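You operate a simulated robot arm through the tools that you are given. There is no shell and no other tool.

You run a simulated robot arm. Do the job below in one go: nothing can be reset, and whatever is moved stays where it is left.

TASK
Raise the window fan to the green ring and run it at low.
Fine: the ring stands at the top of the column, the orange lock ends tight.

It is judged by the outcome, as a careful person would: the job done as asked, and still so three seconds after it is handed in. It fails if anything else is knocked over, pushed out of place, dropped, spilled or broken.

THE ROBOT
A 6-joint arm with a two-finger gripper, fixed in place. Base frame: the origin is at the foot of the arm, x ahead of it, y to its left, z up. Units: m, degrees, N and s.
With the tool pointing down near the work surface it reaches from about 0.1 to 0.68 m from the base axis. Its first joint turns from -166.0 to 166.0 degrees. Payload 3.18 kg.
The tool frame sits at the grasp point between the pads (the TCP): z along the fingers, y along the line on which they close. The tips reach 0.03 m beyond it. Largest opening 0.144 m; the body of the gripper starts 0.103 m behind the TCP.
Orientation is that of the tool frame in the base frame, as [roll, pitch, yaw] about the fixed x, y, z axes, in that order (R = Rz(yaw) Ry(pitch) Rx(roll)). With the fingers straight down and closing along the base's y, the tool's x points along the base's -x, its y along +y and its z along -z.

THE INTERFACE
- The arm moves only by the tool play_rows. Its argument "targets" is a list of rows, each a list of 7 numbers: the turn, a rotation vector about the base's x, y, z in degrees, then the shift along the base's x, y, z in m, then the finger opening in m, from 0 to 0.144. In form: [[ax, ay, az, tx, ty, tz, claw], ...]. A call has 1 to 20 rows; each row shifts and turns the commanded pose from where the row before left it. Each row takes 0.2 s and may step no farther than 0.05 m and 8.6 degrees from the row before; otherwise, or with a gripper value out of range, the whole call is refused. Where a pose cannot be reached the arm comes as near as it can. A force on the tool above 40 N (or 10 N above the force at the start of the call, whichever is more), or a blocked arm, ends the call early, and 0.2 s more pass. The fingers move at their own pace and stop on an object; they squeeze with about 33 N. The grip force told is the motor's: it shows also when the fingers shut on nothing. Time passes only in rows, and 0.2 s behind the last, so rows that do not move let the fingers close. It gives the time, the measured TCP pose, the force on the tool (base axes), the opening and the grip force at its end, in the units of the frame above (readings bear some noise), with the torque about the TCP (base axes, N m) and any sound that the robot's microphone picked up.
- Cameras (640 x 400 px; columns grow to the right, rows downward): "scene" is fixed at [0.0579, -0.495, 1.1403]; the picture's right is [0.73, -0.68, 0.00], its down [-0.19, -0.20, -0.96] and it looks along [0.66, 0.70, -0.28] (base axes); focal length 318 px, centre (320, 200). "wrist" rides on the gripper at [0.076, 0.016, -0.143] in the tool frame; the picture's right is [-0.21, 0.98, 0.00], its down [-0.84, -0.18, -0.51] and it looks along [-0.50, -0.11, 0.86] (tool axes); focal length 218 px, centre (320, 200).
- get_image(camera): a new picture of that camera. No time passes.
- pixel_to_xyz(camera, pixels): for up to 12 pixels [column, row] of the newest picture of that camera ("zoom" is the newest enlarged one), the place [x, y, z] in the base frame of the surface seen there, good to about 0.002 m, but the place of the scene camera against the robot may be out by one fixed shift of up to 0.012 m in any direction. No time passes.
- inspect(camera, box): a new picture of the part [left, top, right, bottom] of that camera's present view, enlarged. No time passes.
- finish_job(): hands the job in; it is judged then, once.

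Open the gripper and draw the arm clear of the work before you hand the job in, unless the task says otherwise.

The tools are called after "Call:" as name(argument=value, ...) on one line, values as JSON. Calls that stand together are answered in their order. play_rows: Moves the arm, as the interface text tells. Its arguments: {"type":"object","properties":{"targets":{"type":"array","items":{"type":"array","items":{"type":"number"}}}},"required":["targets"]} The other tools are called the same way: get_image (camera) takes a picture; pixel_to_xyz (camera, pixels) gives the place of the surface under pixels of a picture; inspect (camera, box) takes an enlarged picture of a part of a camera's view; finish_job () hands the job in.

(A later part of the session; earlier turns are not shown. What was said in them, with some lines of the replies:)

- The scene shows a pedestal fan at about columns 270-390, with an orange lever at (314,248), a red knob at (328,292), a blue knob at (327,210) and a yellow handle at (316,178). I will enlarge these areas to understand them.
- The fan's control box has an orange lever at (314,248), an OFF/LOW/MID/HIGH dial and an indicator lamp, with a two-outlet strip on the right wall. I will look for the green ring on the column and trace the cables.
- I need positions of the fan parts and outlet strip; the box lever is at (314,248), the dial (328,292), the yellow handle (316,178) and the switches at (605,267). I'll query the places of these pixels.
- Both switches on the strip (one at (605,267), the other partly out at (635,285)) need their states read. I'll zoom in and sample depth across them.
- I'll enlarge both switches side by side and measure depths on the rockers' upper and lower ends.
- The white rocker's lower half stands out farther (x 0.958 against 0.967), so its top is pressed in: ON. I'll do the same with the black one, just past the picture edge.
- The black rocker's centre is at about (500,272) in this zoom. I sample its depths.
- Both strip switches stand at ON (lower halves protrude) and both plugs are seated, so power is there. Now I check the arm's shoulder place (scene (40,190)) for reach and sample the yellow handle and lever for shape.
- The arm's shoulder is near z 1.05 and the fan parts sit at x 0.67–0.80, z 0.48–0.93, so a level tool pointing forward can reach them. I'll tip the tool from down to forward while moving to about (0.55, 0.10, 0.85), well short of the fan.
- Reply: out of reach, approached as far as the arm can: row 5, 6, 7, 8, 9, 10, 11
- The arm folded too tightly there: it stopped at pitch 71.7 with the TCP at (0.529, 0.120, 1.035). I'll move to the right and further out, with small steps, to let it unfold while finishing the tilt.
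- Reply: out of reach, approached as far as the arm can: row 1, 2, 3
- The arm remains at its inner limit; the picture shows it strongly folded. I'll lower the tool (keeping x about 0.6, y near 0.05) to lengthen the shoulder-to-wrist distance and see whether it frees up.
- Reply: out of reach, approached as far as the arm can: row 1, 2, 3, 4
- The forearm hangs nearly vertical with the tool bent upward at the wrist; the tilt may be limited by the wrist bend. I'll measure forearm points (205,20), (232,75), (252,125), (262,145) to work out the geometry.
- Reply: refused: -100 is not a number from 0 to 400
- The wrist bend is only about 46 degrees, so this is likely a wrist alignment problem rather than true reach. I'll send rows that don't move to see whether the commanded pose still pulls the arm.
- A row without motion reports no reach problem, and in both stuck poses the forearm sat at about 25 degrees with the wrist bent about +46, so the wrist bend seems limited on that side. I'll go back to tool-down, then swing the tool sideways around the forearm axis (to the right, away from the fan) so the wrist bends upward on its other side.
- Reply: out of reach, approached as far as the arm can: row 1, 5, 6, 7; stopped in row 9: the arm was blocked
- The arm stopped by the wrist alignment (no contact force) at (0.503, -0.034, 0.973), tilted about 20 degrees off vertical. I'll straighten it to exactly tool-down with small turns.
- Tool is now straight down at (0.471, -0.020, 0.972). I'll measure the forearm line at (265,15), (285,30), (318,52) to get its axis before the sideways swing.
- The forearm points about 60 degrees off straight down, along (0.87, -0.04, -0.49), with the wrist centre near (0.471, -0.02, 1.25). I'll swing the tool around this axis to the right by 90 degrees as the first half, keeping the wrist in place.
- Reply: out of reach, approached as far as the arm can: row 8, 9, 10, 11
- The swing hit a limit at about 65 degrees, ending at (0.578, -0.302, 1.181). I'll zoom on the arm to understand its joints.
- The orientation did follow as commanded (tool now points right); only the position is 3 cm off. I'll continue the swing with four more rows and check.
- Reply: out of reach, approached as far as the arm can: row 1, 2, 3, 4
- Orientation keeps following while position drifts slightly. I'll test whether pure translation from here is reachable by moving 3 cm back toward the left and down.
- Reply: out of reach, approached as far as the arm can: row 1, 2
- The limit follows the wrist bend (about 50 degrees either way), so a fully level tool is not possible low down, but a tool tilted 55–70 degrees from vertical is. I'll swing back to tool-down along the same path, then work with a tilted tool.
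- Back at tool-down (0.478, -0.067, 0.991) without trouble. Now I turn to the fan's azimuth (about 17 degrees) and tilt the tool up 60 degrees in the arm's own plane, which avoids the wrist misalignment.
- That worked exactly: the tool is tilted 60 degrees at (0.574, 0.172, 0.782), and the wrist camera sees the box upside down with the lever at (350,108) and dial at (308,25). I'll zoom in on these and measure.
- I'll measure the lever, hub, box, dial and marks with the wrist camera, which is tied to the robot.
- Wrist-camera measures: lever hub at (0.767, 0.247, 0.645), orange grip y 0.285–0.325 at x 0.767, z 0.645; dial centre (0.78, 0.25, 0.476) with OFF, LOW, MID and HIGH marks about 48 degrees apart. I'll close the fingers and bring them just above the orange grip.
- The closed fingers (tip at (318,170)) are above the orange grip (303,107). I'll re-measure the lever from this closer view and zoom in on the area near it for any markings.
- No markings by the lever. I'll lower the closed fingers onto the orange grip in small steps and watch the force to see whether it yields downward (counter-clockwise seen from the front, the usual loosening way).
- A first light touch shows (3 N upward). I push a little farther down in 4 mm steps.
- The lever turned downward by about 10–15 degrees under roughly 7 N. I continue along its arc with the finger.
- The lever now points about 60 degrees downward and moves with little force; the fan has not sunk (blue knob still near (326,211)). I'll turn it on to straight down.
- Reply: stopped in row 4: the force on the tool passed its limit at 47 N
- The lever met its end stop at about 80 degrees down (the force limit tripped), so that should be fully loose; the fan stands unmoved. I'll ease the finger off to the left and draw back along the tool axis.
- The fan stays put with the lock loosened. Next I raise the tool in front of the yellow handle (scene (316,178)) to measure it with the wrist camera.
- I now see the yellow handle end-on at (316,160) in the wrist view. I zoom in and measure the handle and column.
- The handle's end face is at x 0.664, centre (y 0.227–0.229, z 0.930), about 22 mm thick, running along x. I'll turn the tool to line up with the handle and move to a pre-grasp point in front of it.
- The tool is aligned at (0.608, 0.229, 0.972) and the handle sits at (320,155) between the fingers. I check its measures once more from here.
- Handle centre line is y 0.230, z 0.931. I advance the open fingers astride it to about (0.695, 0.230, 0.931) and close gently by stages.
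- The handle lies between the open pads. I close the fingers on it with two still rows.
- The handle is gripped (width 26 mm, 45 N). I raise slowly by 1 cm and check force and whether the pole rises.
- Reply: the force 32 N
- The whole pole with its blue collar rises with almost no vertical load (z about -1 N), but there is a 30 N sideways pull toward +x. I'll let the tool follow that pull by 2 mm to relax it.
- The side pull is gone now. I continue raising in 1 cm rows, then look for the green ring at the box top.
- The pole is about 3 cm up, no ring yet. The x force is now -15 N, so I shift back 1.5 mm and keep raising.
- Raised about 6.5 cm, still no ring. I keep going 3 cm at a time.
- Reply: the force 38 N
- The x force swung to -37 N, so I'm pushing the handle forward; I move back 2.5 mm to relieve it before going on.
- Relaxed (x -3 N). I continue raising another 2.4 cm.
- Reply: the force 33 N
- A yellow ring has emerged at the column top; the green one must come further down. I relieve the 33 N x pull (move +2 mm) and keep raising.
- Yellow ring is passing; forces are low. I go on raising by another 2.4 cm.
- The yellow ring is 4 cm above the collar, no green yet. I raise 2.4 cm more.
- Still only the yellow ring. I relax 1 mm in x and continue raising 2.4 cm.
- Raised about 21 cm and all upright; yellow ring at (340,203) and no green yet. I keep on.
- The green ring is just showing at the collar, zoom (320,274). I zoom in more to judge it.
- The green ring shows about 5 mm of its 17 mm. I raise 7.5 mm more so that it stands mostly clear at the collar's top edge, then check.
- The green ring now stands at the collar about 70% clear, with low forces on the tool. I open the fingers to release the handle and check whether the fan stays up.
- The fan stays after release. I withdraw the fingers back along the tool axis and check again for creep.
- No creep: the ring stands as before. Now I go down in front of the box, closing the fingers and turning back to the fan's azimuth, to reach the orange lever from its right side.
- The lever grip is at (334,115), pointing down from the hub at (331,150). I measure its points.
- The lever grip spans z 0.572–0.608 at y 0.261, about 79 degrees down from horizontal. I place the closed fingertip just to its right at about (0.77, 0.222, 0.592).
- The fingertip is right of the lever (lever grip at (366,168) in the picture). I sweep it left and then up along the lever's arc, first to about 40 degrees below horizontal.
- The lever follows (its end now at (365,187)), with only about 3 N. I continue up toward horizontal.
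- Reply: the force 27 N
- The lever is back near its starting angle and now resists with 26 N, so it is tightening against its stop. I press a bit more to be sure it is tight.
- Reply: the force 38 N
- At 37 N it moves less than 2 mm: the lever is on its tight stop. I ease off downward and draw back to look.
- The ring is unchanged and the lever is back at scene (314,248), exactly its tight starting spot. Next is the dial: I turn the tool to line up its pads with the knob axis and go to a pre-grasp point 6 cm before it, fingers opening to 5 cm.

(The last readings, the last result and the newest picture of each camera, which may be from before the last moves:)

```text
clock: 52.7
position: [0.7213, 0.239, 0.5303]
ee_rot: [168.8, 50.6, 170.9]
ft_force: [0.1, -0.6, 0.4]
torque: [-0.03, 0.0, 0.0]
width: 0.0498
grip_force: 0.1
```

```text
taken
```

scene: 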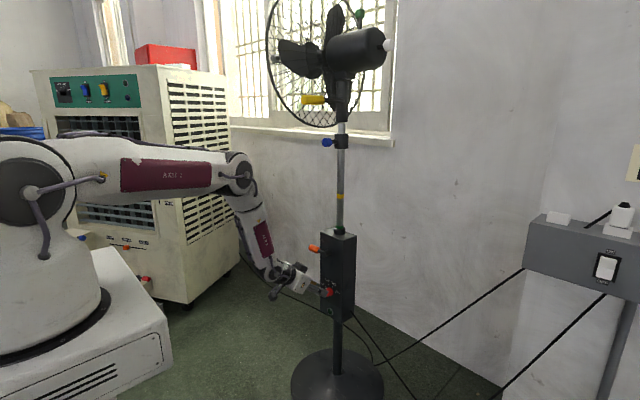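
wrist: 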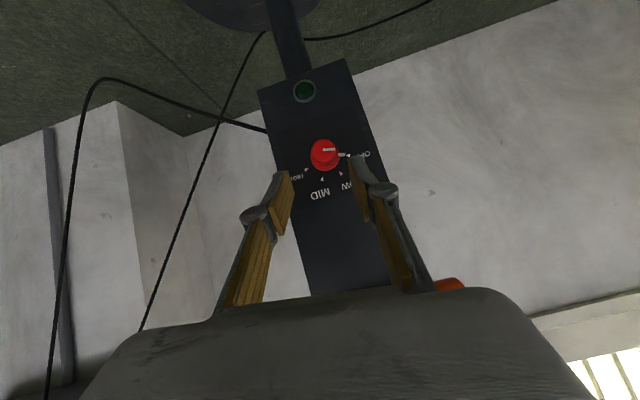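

Reached as planned, and the knob at (325,153) lies between the open fingers. I zoom and measure the knob and its marks from this close view.

Call:
inspect(camera="wrist", box=[270, 110, 390, 210])

Call:
pixel_to_xyz(camera="zoom", pixels=[[325, 150], [300, 160], [355, 150], [340, 182], [385, 160], [395, 190], [400, 240], [320, 245], [260, 205], [340, 215], [290, 205], [330, 195]])

```text
4.00 times, centred on (330, 160) of wrist
```

zoom: 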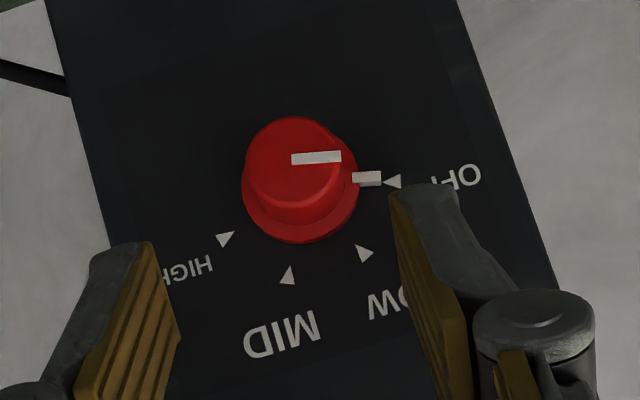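

```text
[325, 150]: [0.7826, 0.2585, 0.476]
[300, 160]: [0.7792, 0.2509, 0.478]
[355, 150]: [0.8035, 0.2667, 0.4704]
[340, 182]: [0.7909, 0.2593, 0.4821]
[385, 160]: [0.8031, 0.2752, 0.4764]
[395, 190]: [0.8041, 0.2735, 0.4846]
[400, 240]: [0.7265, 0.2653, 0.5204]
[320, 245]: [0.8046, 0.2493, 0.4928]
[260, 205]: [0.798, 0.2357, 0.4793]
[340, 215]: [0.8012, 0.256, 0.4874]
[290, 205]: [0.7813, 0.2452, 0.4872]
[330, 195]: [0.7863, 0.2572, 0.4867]
```

The knob front is centred at (0.780, 0.250, 0.476), about 22 mm wide with a wider skirt behind. I advance the open fingers around it to TCP (0.7656, 0.2476, 0.4946), the tips just short of the plate.

Call:
play_rows(targets=[[0, 0, 0, 0.0148, 0.0029, -0.0119, 0.05], [0, 0, 0, 0.0148, 0.0029, -0.0119, 0.05], [0, 0, 0, 0.0142, 0.0028, -0.0116, 0.05]])

Call:
get_image(camera="wrist")

Call:
inspect(camera="scene", box=[280, 230, 380, 330])

```text
clock: 53.5
position: [0.7631, 0.2491, 0.4979]
ee_rot: [168.7, 50.7, 170.9]
ft_force: [0.6, -0.2, -0.4]
torque: [-0.03, 0.03, -0.03]
width: 0.05
grip_force: 0.0
```

```text
taken
```

wrist: 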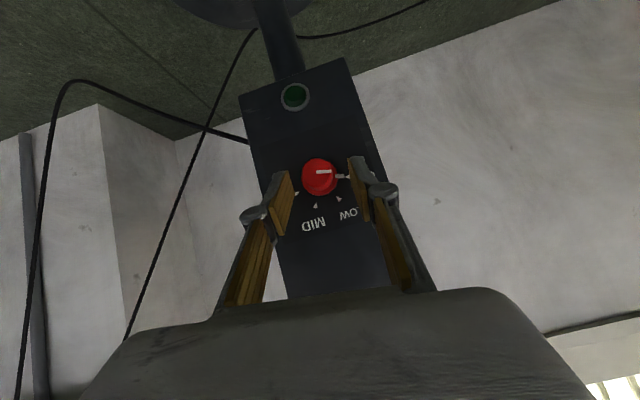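

```text
4.00 times, centred on (330, 280) of scene
```

zoom: 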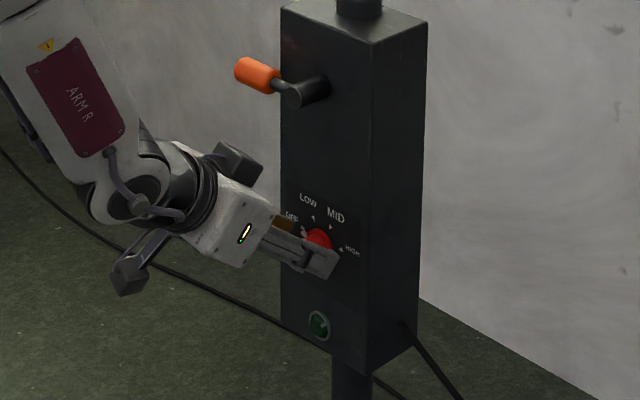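

The knob sits between the tips at (318,177); I'm about 3 mm high. I correct by (+2, 0, -3) mm and close on the knob.

Call:
play_rows(targets=[[0, 0, 0, 0.002, 0.0005, -0.003, 0.05], [0, 0, 0, 0, 0, 0, 0.03], [0, 0, 0, 0, 0, 0, 0.01], [0, 0, 0, 0, 0, 0, 0.01]])

Call:
get_image(camera="wrist")

Call:
inspect(camera="wrist", box=[260, 120, 380, 230])

```text
clock: 54.5
position: [0.7657, 0.2485, 0.4937]
ee_rot: [168.8, 50.7, 170.9]
ft_force: [4.7, -11.0, -4.2]
torque: [-0.2, -0.24, -0.05]
width: 0.0254
grip_force: 45.3
```

```text
taken
```

wrist: 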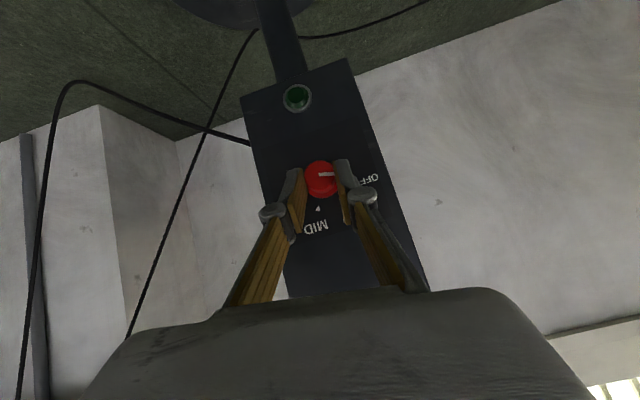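

```text
3.64 times, centred on (320, 175) of wrist
```

zoom: 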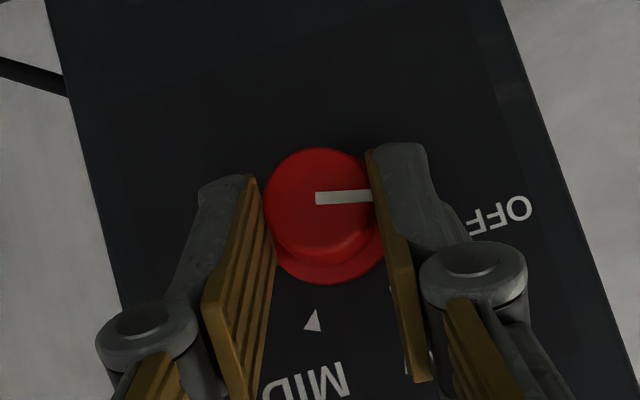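

The knob is gripped (25 mm, 45 N) with its pointer still at OFF. I turn rigidly about the knob's axis, clockwise as seen from the front, by 16 degrees first.

Call:
play_rows(targets=[[8, 0, 0, 0, -0.00244, -0.00043, 0.01], [8, 0, 0, 0, -0.00237, -0.00078, 0.01], [0, 0, 0, 0, 0, 0, 0.01]])

Call:
inspect(camera="wrist", box=[260, 120, 380, 230])

Call:
inspect(camera="scene", box=[300, 260, 360, 320])

```text
clock: 55.3
position: [0.7661, 0.2433, 0.4909]
ee_rot: [145.9, 45.5, 153.6]
ft_force: [-19.2, -21.4, 9.9]
torque: [-0.28, -0.03, -0.63]
width: 0.0256
grip_force: 44.3
```

```text
3.64 times, centred on (320, 175) of wrist
```

zoom: 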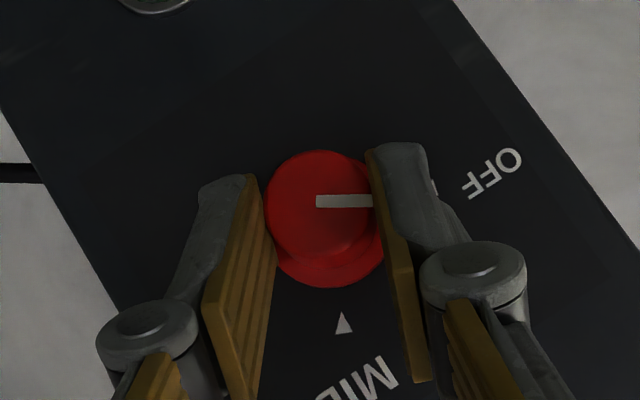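

```text
6.67 times, centred on (330, 290) of scene
```

zoom: 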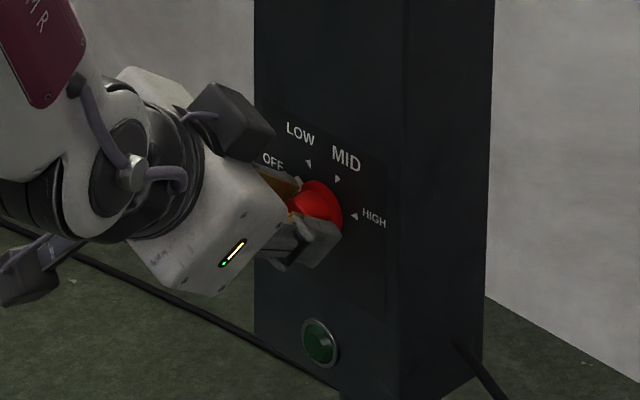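

The knob turns with the gripper (its line stays fixed relative to the pads while the plate rotates in view). I continue another 16 degrees, easing 1 mm off the side forces.

Call:
play_rows(targets=[[8, 0, 0, -0.001, -0.0032, -0.0008, 0.01], [8, 0, 0, 0, -0.00205, -0.0014, 0.01], [0, 0, 0, 0, 0, 0, 0.01]])

Call:
inspect(camera="wrist", box=[260, 120, 380, 230])

Call:
inspect(camera="scene", box=[300, 260, 360, 320])

```text
clock: 56.1
position: [0.765, 0.2394, 0.4884]
ee_rot: [127.8, 37.0, 141.6]
ft_force: [20.2, -6.3, -24.3]
torque: [-0.37, 0.18, -0.28]
width: 0.0254
grip_force: 44.9
```

```text
3.64 times, centred on (320, 175) of wrist
```

zoom: 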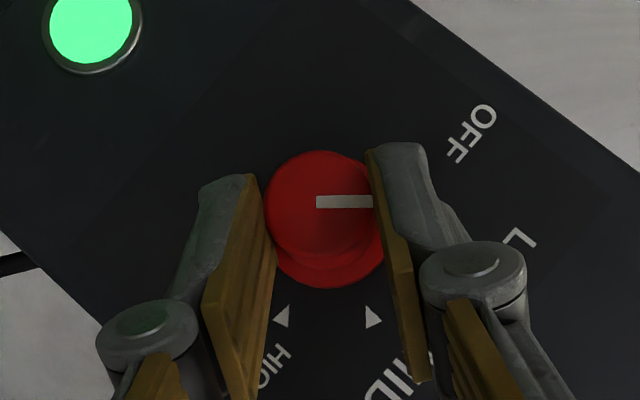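

```text
6.67 times, centred on (330, 290) of scene
```

zoom: 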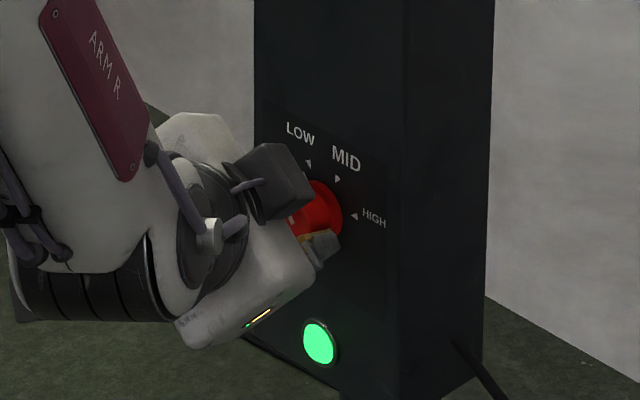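

The power lamp has lit green; the dial has left OFF, now about 32 degrees turned of the 48 needed to the LOW mark. I go on 16 degrees with small relief shifts.

Call:
play_rows(targets=[[8, 0, 0, 0.0007, -0.00185, -0.0024, 0.01], [7, 0, 0, 0, -0.0015, -0.0018, 0.01], [0, 0, 0, 0, 0, 0, 0.01]])

Call:
inspect(camera="wrist", box=[260, 120, 380, 230])

Call:
inspect(camera="scene", box=[300, 260, 360, 320])

```text
clock: 56.9
position: [0.7647, 0.2361, 0.485]
ee_rot: [114.5, 26.9, 134.6]
ft_force: [-17.6, -19.9, 3.4]
torque: [-0.15, 0.01, -0.29]
width: 0.0255
grip_force: 45.3
```

```text
3.64 times, centred on (320, 175) of wrist
```

zoom: 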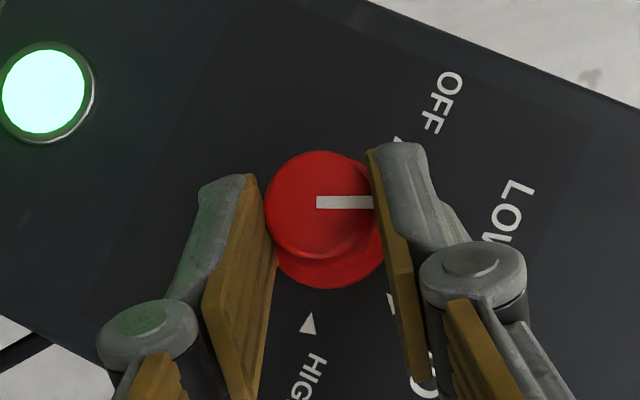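

```text
6.67 times, centred on (330, 290) of scene
```

zoom: 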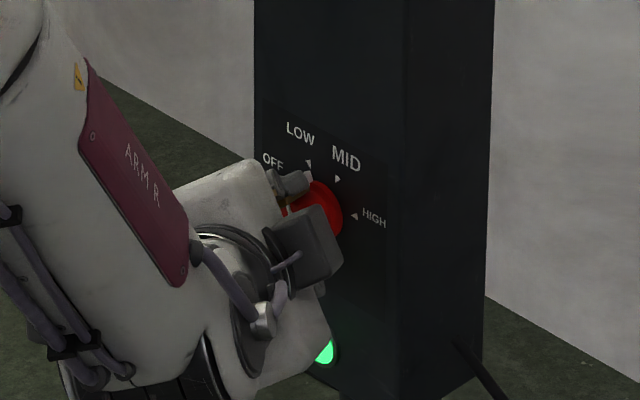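

The knob has turned 47 degrees; its line now points straight at LOW and the lamp is lit. I relieve the residual side force slightly, then open the fingers.

Call:
play_rows(targets=[[0, 0, 0, -0.0007, -0.0008, 0, 0.01], [0, 0, 0, 0, 0, 0, 0.03], [0, 0, 0, 0, 0, 0, 0.045], [0, 0, 0, 0, 0, 0, 0.05]])

Call:
inspect(camera="wrist", box=[260, 120, 380, 230])

```text
clock: 57.9
position: [0.765, 0.2352, 0.486]
ee_rot: [114.6, 27.2, 134.7]
ft_force: [0.5, 1.0, 0.1]
torque: [0.01, -0.01, -0.01]
width: 0.0502
grip_force: 0.0
```

```text
3.64 times, centred on (320, 175) of wrist
```

zoom: 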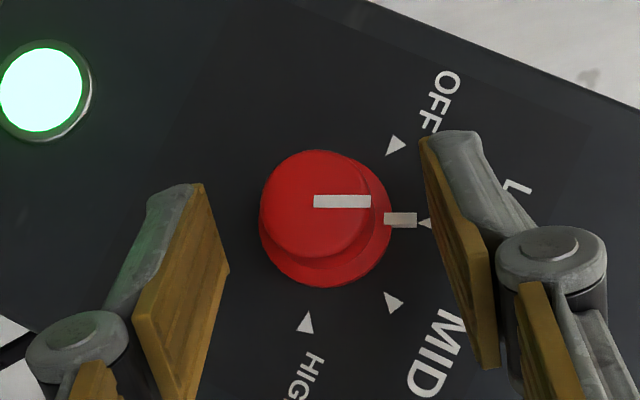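

The pointer block sits right on the LOW mark after release. I withdraw straight back along the tool axis, away from the box.

Call:
play_rows(targets=[[0, 0, 0, -0.0234, -0.0152, 0.0111, 0.05], [0, 0, 0, -0.0234, -0.0152, 0.0111, 0.05], [0, 0, 0, -0.0234, -0.0152, 0.0111, 0.05], [0, 0, 0, -0.0234, -0.0152, 0.0111, 0.05], [-6, 0, 0, -0.02, -0.0, 0.01, 0.05], [-6, 0, 0, -0.02, -0.0, 0.01, 0.05], [-6, 0, 0, -0.02, -0.0, 0.01, 0.05]])

Call:
get_image(camera="wrist")

Call:
get_image(camera="scene")

Call:
inspect(camera="scene", box=[300, 220, 380, 320])

```text
clock: 59.5
position: [0.6104, 0.1752, 0.5609]
ee_rot: [131.0, 39.0, 143.7]
ft_force: [-0.1, 0.2, -0.1]
torque: [-0.02, -0.01, 0.01]
width: 0.0499
grip_force: 0.1
```

```text
taken
```

wrist: 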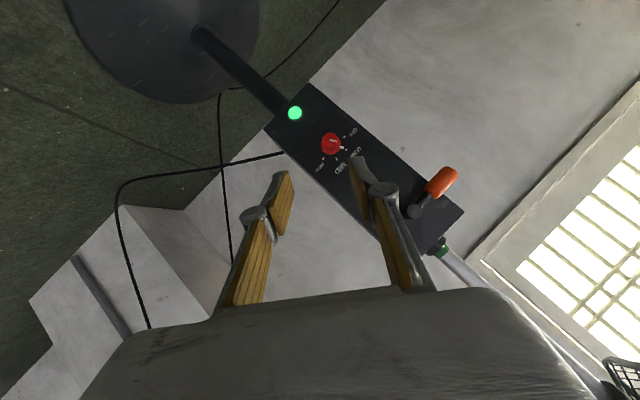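

```text
taken
```

scene: 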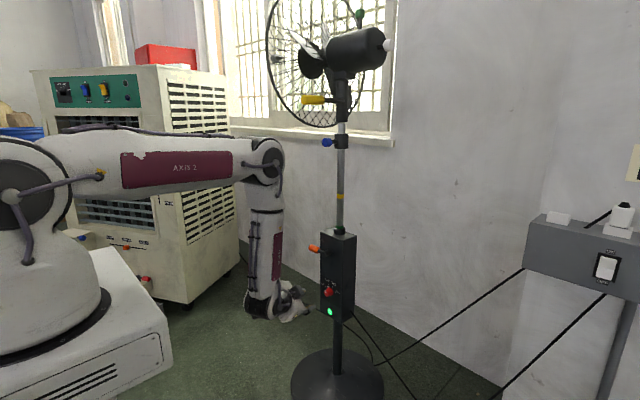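

```text
4.00 times, centred on (340, 270) of scene
```

zoom: 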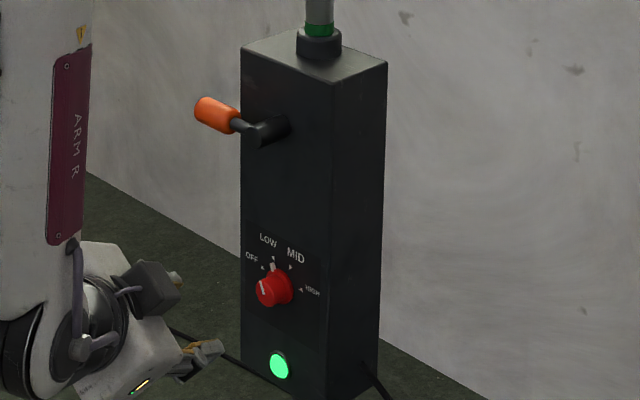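

The fan blades are turning (blurred), the dial points at LOW, the lamp is lit and the lever matches its tight starting position at zoom (217,113). I check the ring again and back the arm away.

Call:
play_rows(targets=[[-6, 0, 0, -0.03, -0.02, 0.02, 0.08], [-6, 0, 0, -0.03, -0.02, 0.03, 0.1], [-6, 0, 0, -0.02, -0.02, 0.04, 0.144], [0, 0, 0, -0.01, -0.01, 0.045, 0.144], [0, 0, 0, 0, -0.01, 0.045, 0.144], [0, 0, 0, 0, -0.01, 0.045, 0.144]])

Call:
get_image(camera="scene")

Call:
inspect(camera="scene", box=[320, 190, 360, 240])

Call:
inspect(camera="scene", box=[250, 0, 410, 160])

```text
clock: 60.9
position: [0.5196, 0.0824, 0.7895]
ee_rot: [152.6, 47.7, 158.7]
ft_force: [-0.6, -0.4, 0.6]
torque: [-0.01, -0.01, 0.03]
width: 0.1442
grip_force: 0.1
```

```text
taken
```

scene: 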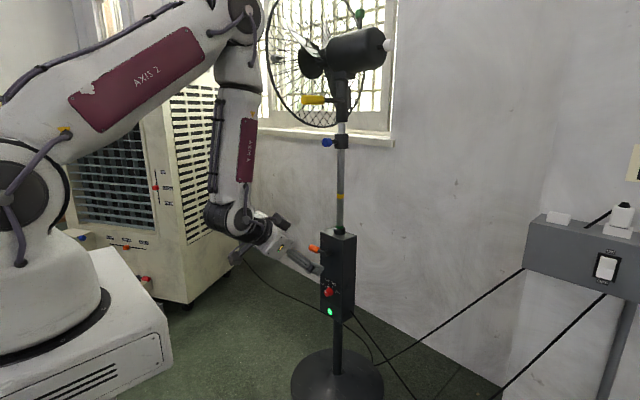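

```text
8.00 times, centred on (340, 215) of scene
```

zoom: 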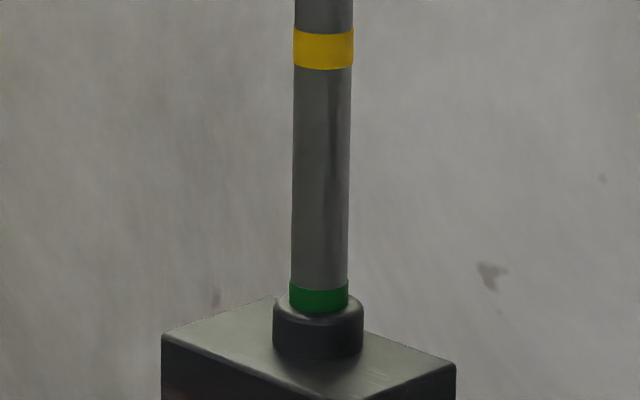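

```text
2.50 times, centred on (330, 80) of scene
```

zoom: 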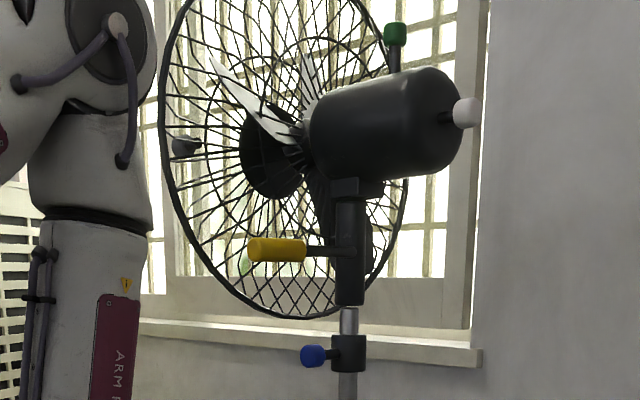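

The ring stands unmoved at the column top and the blades are turning. I draw the arm a little farther off, let a second pass, and take a last look at the dial and lever.

Call:
play_rows(targets=[[0, 0, 0, -0.015, -0.03, 0.03, 0.144], [0, 0, 0, -0.015, -0.03, 0.03, 0.144], [0, 0, 0, -0.01, -0.03, 0.02, 0.144], [0, 0, 0, 0, 0, 0, 0.144], [0, 0, 0, 0, 0, 0, 0.144], [0, 0, 0, 0, 0, 0, 0.144], [0, 0, 0, 0, 0, 0, 0.144], [0, 0, 0, 0, 0, 0, 0.144]])

Call:
get_image(camera="scene")

Call:
inspect(camera="scene", box=[300, 220, 380, 320])

Call:
inspect(camera="scene", box=[310, 275, 345, 320])

```text
clock: 62.7
position: [0.5065, -0.0092, 0.8607]
ee_rot: [152.6, 47.7, 158.7]
ft_force: [0.0, 0.6, -0.5]
torque: [0.03, 0.01, -0.02]
width: 0.1442
grip_force: 0.0
out of reach, approached as far as the arm can: row 2, 3
```

```text
taken
```

scene: 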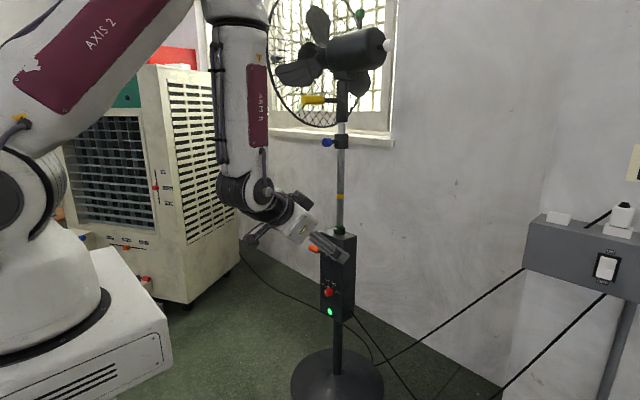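

```text
4.00 times, centred on (340, 270) of scene
```

zoom: 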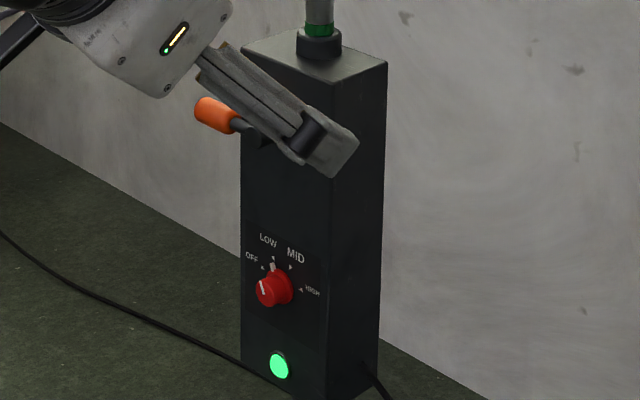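

```text
8.89 times, centred on (328, 298) of scene
```

zoom: 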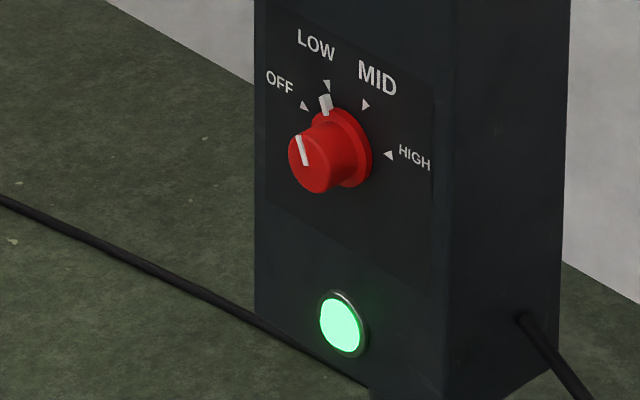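

The pointer is on LOW, the lamp is lit and the blades turn. The green ring stands at the column top, the orange lever is back on its tight stop, and the arm is clear with the gripper open. I hand in the job.

Call:
finish_job()

```text
The job is handed in.
```

The fan is raised to the green ring and running at low, and I've handed the job in.

- **Height:** I raised it about 24 cm. The green ring stands at the top of the column with about 70% of it showing above the collar, and it hasn't moved since I let go.
- **Lock:** I turned the orange lever down to loosen it. After raising the fan I pushed it back to where it started, where it stopped firmly at about 37 N.
- **Speed:** The dial points at LOW, the green lamp is lit and the blades are turning. A note on the wall says "SPEED MID"; I went with your instruction instead.

Nothing else looked moved or knocked over in the last pictures. The gripper is open and the arm is clear of the fan.
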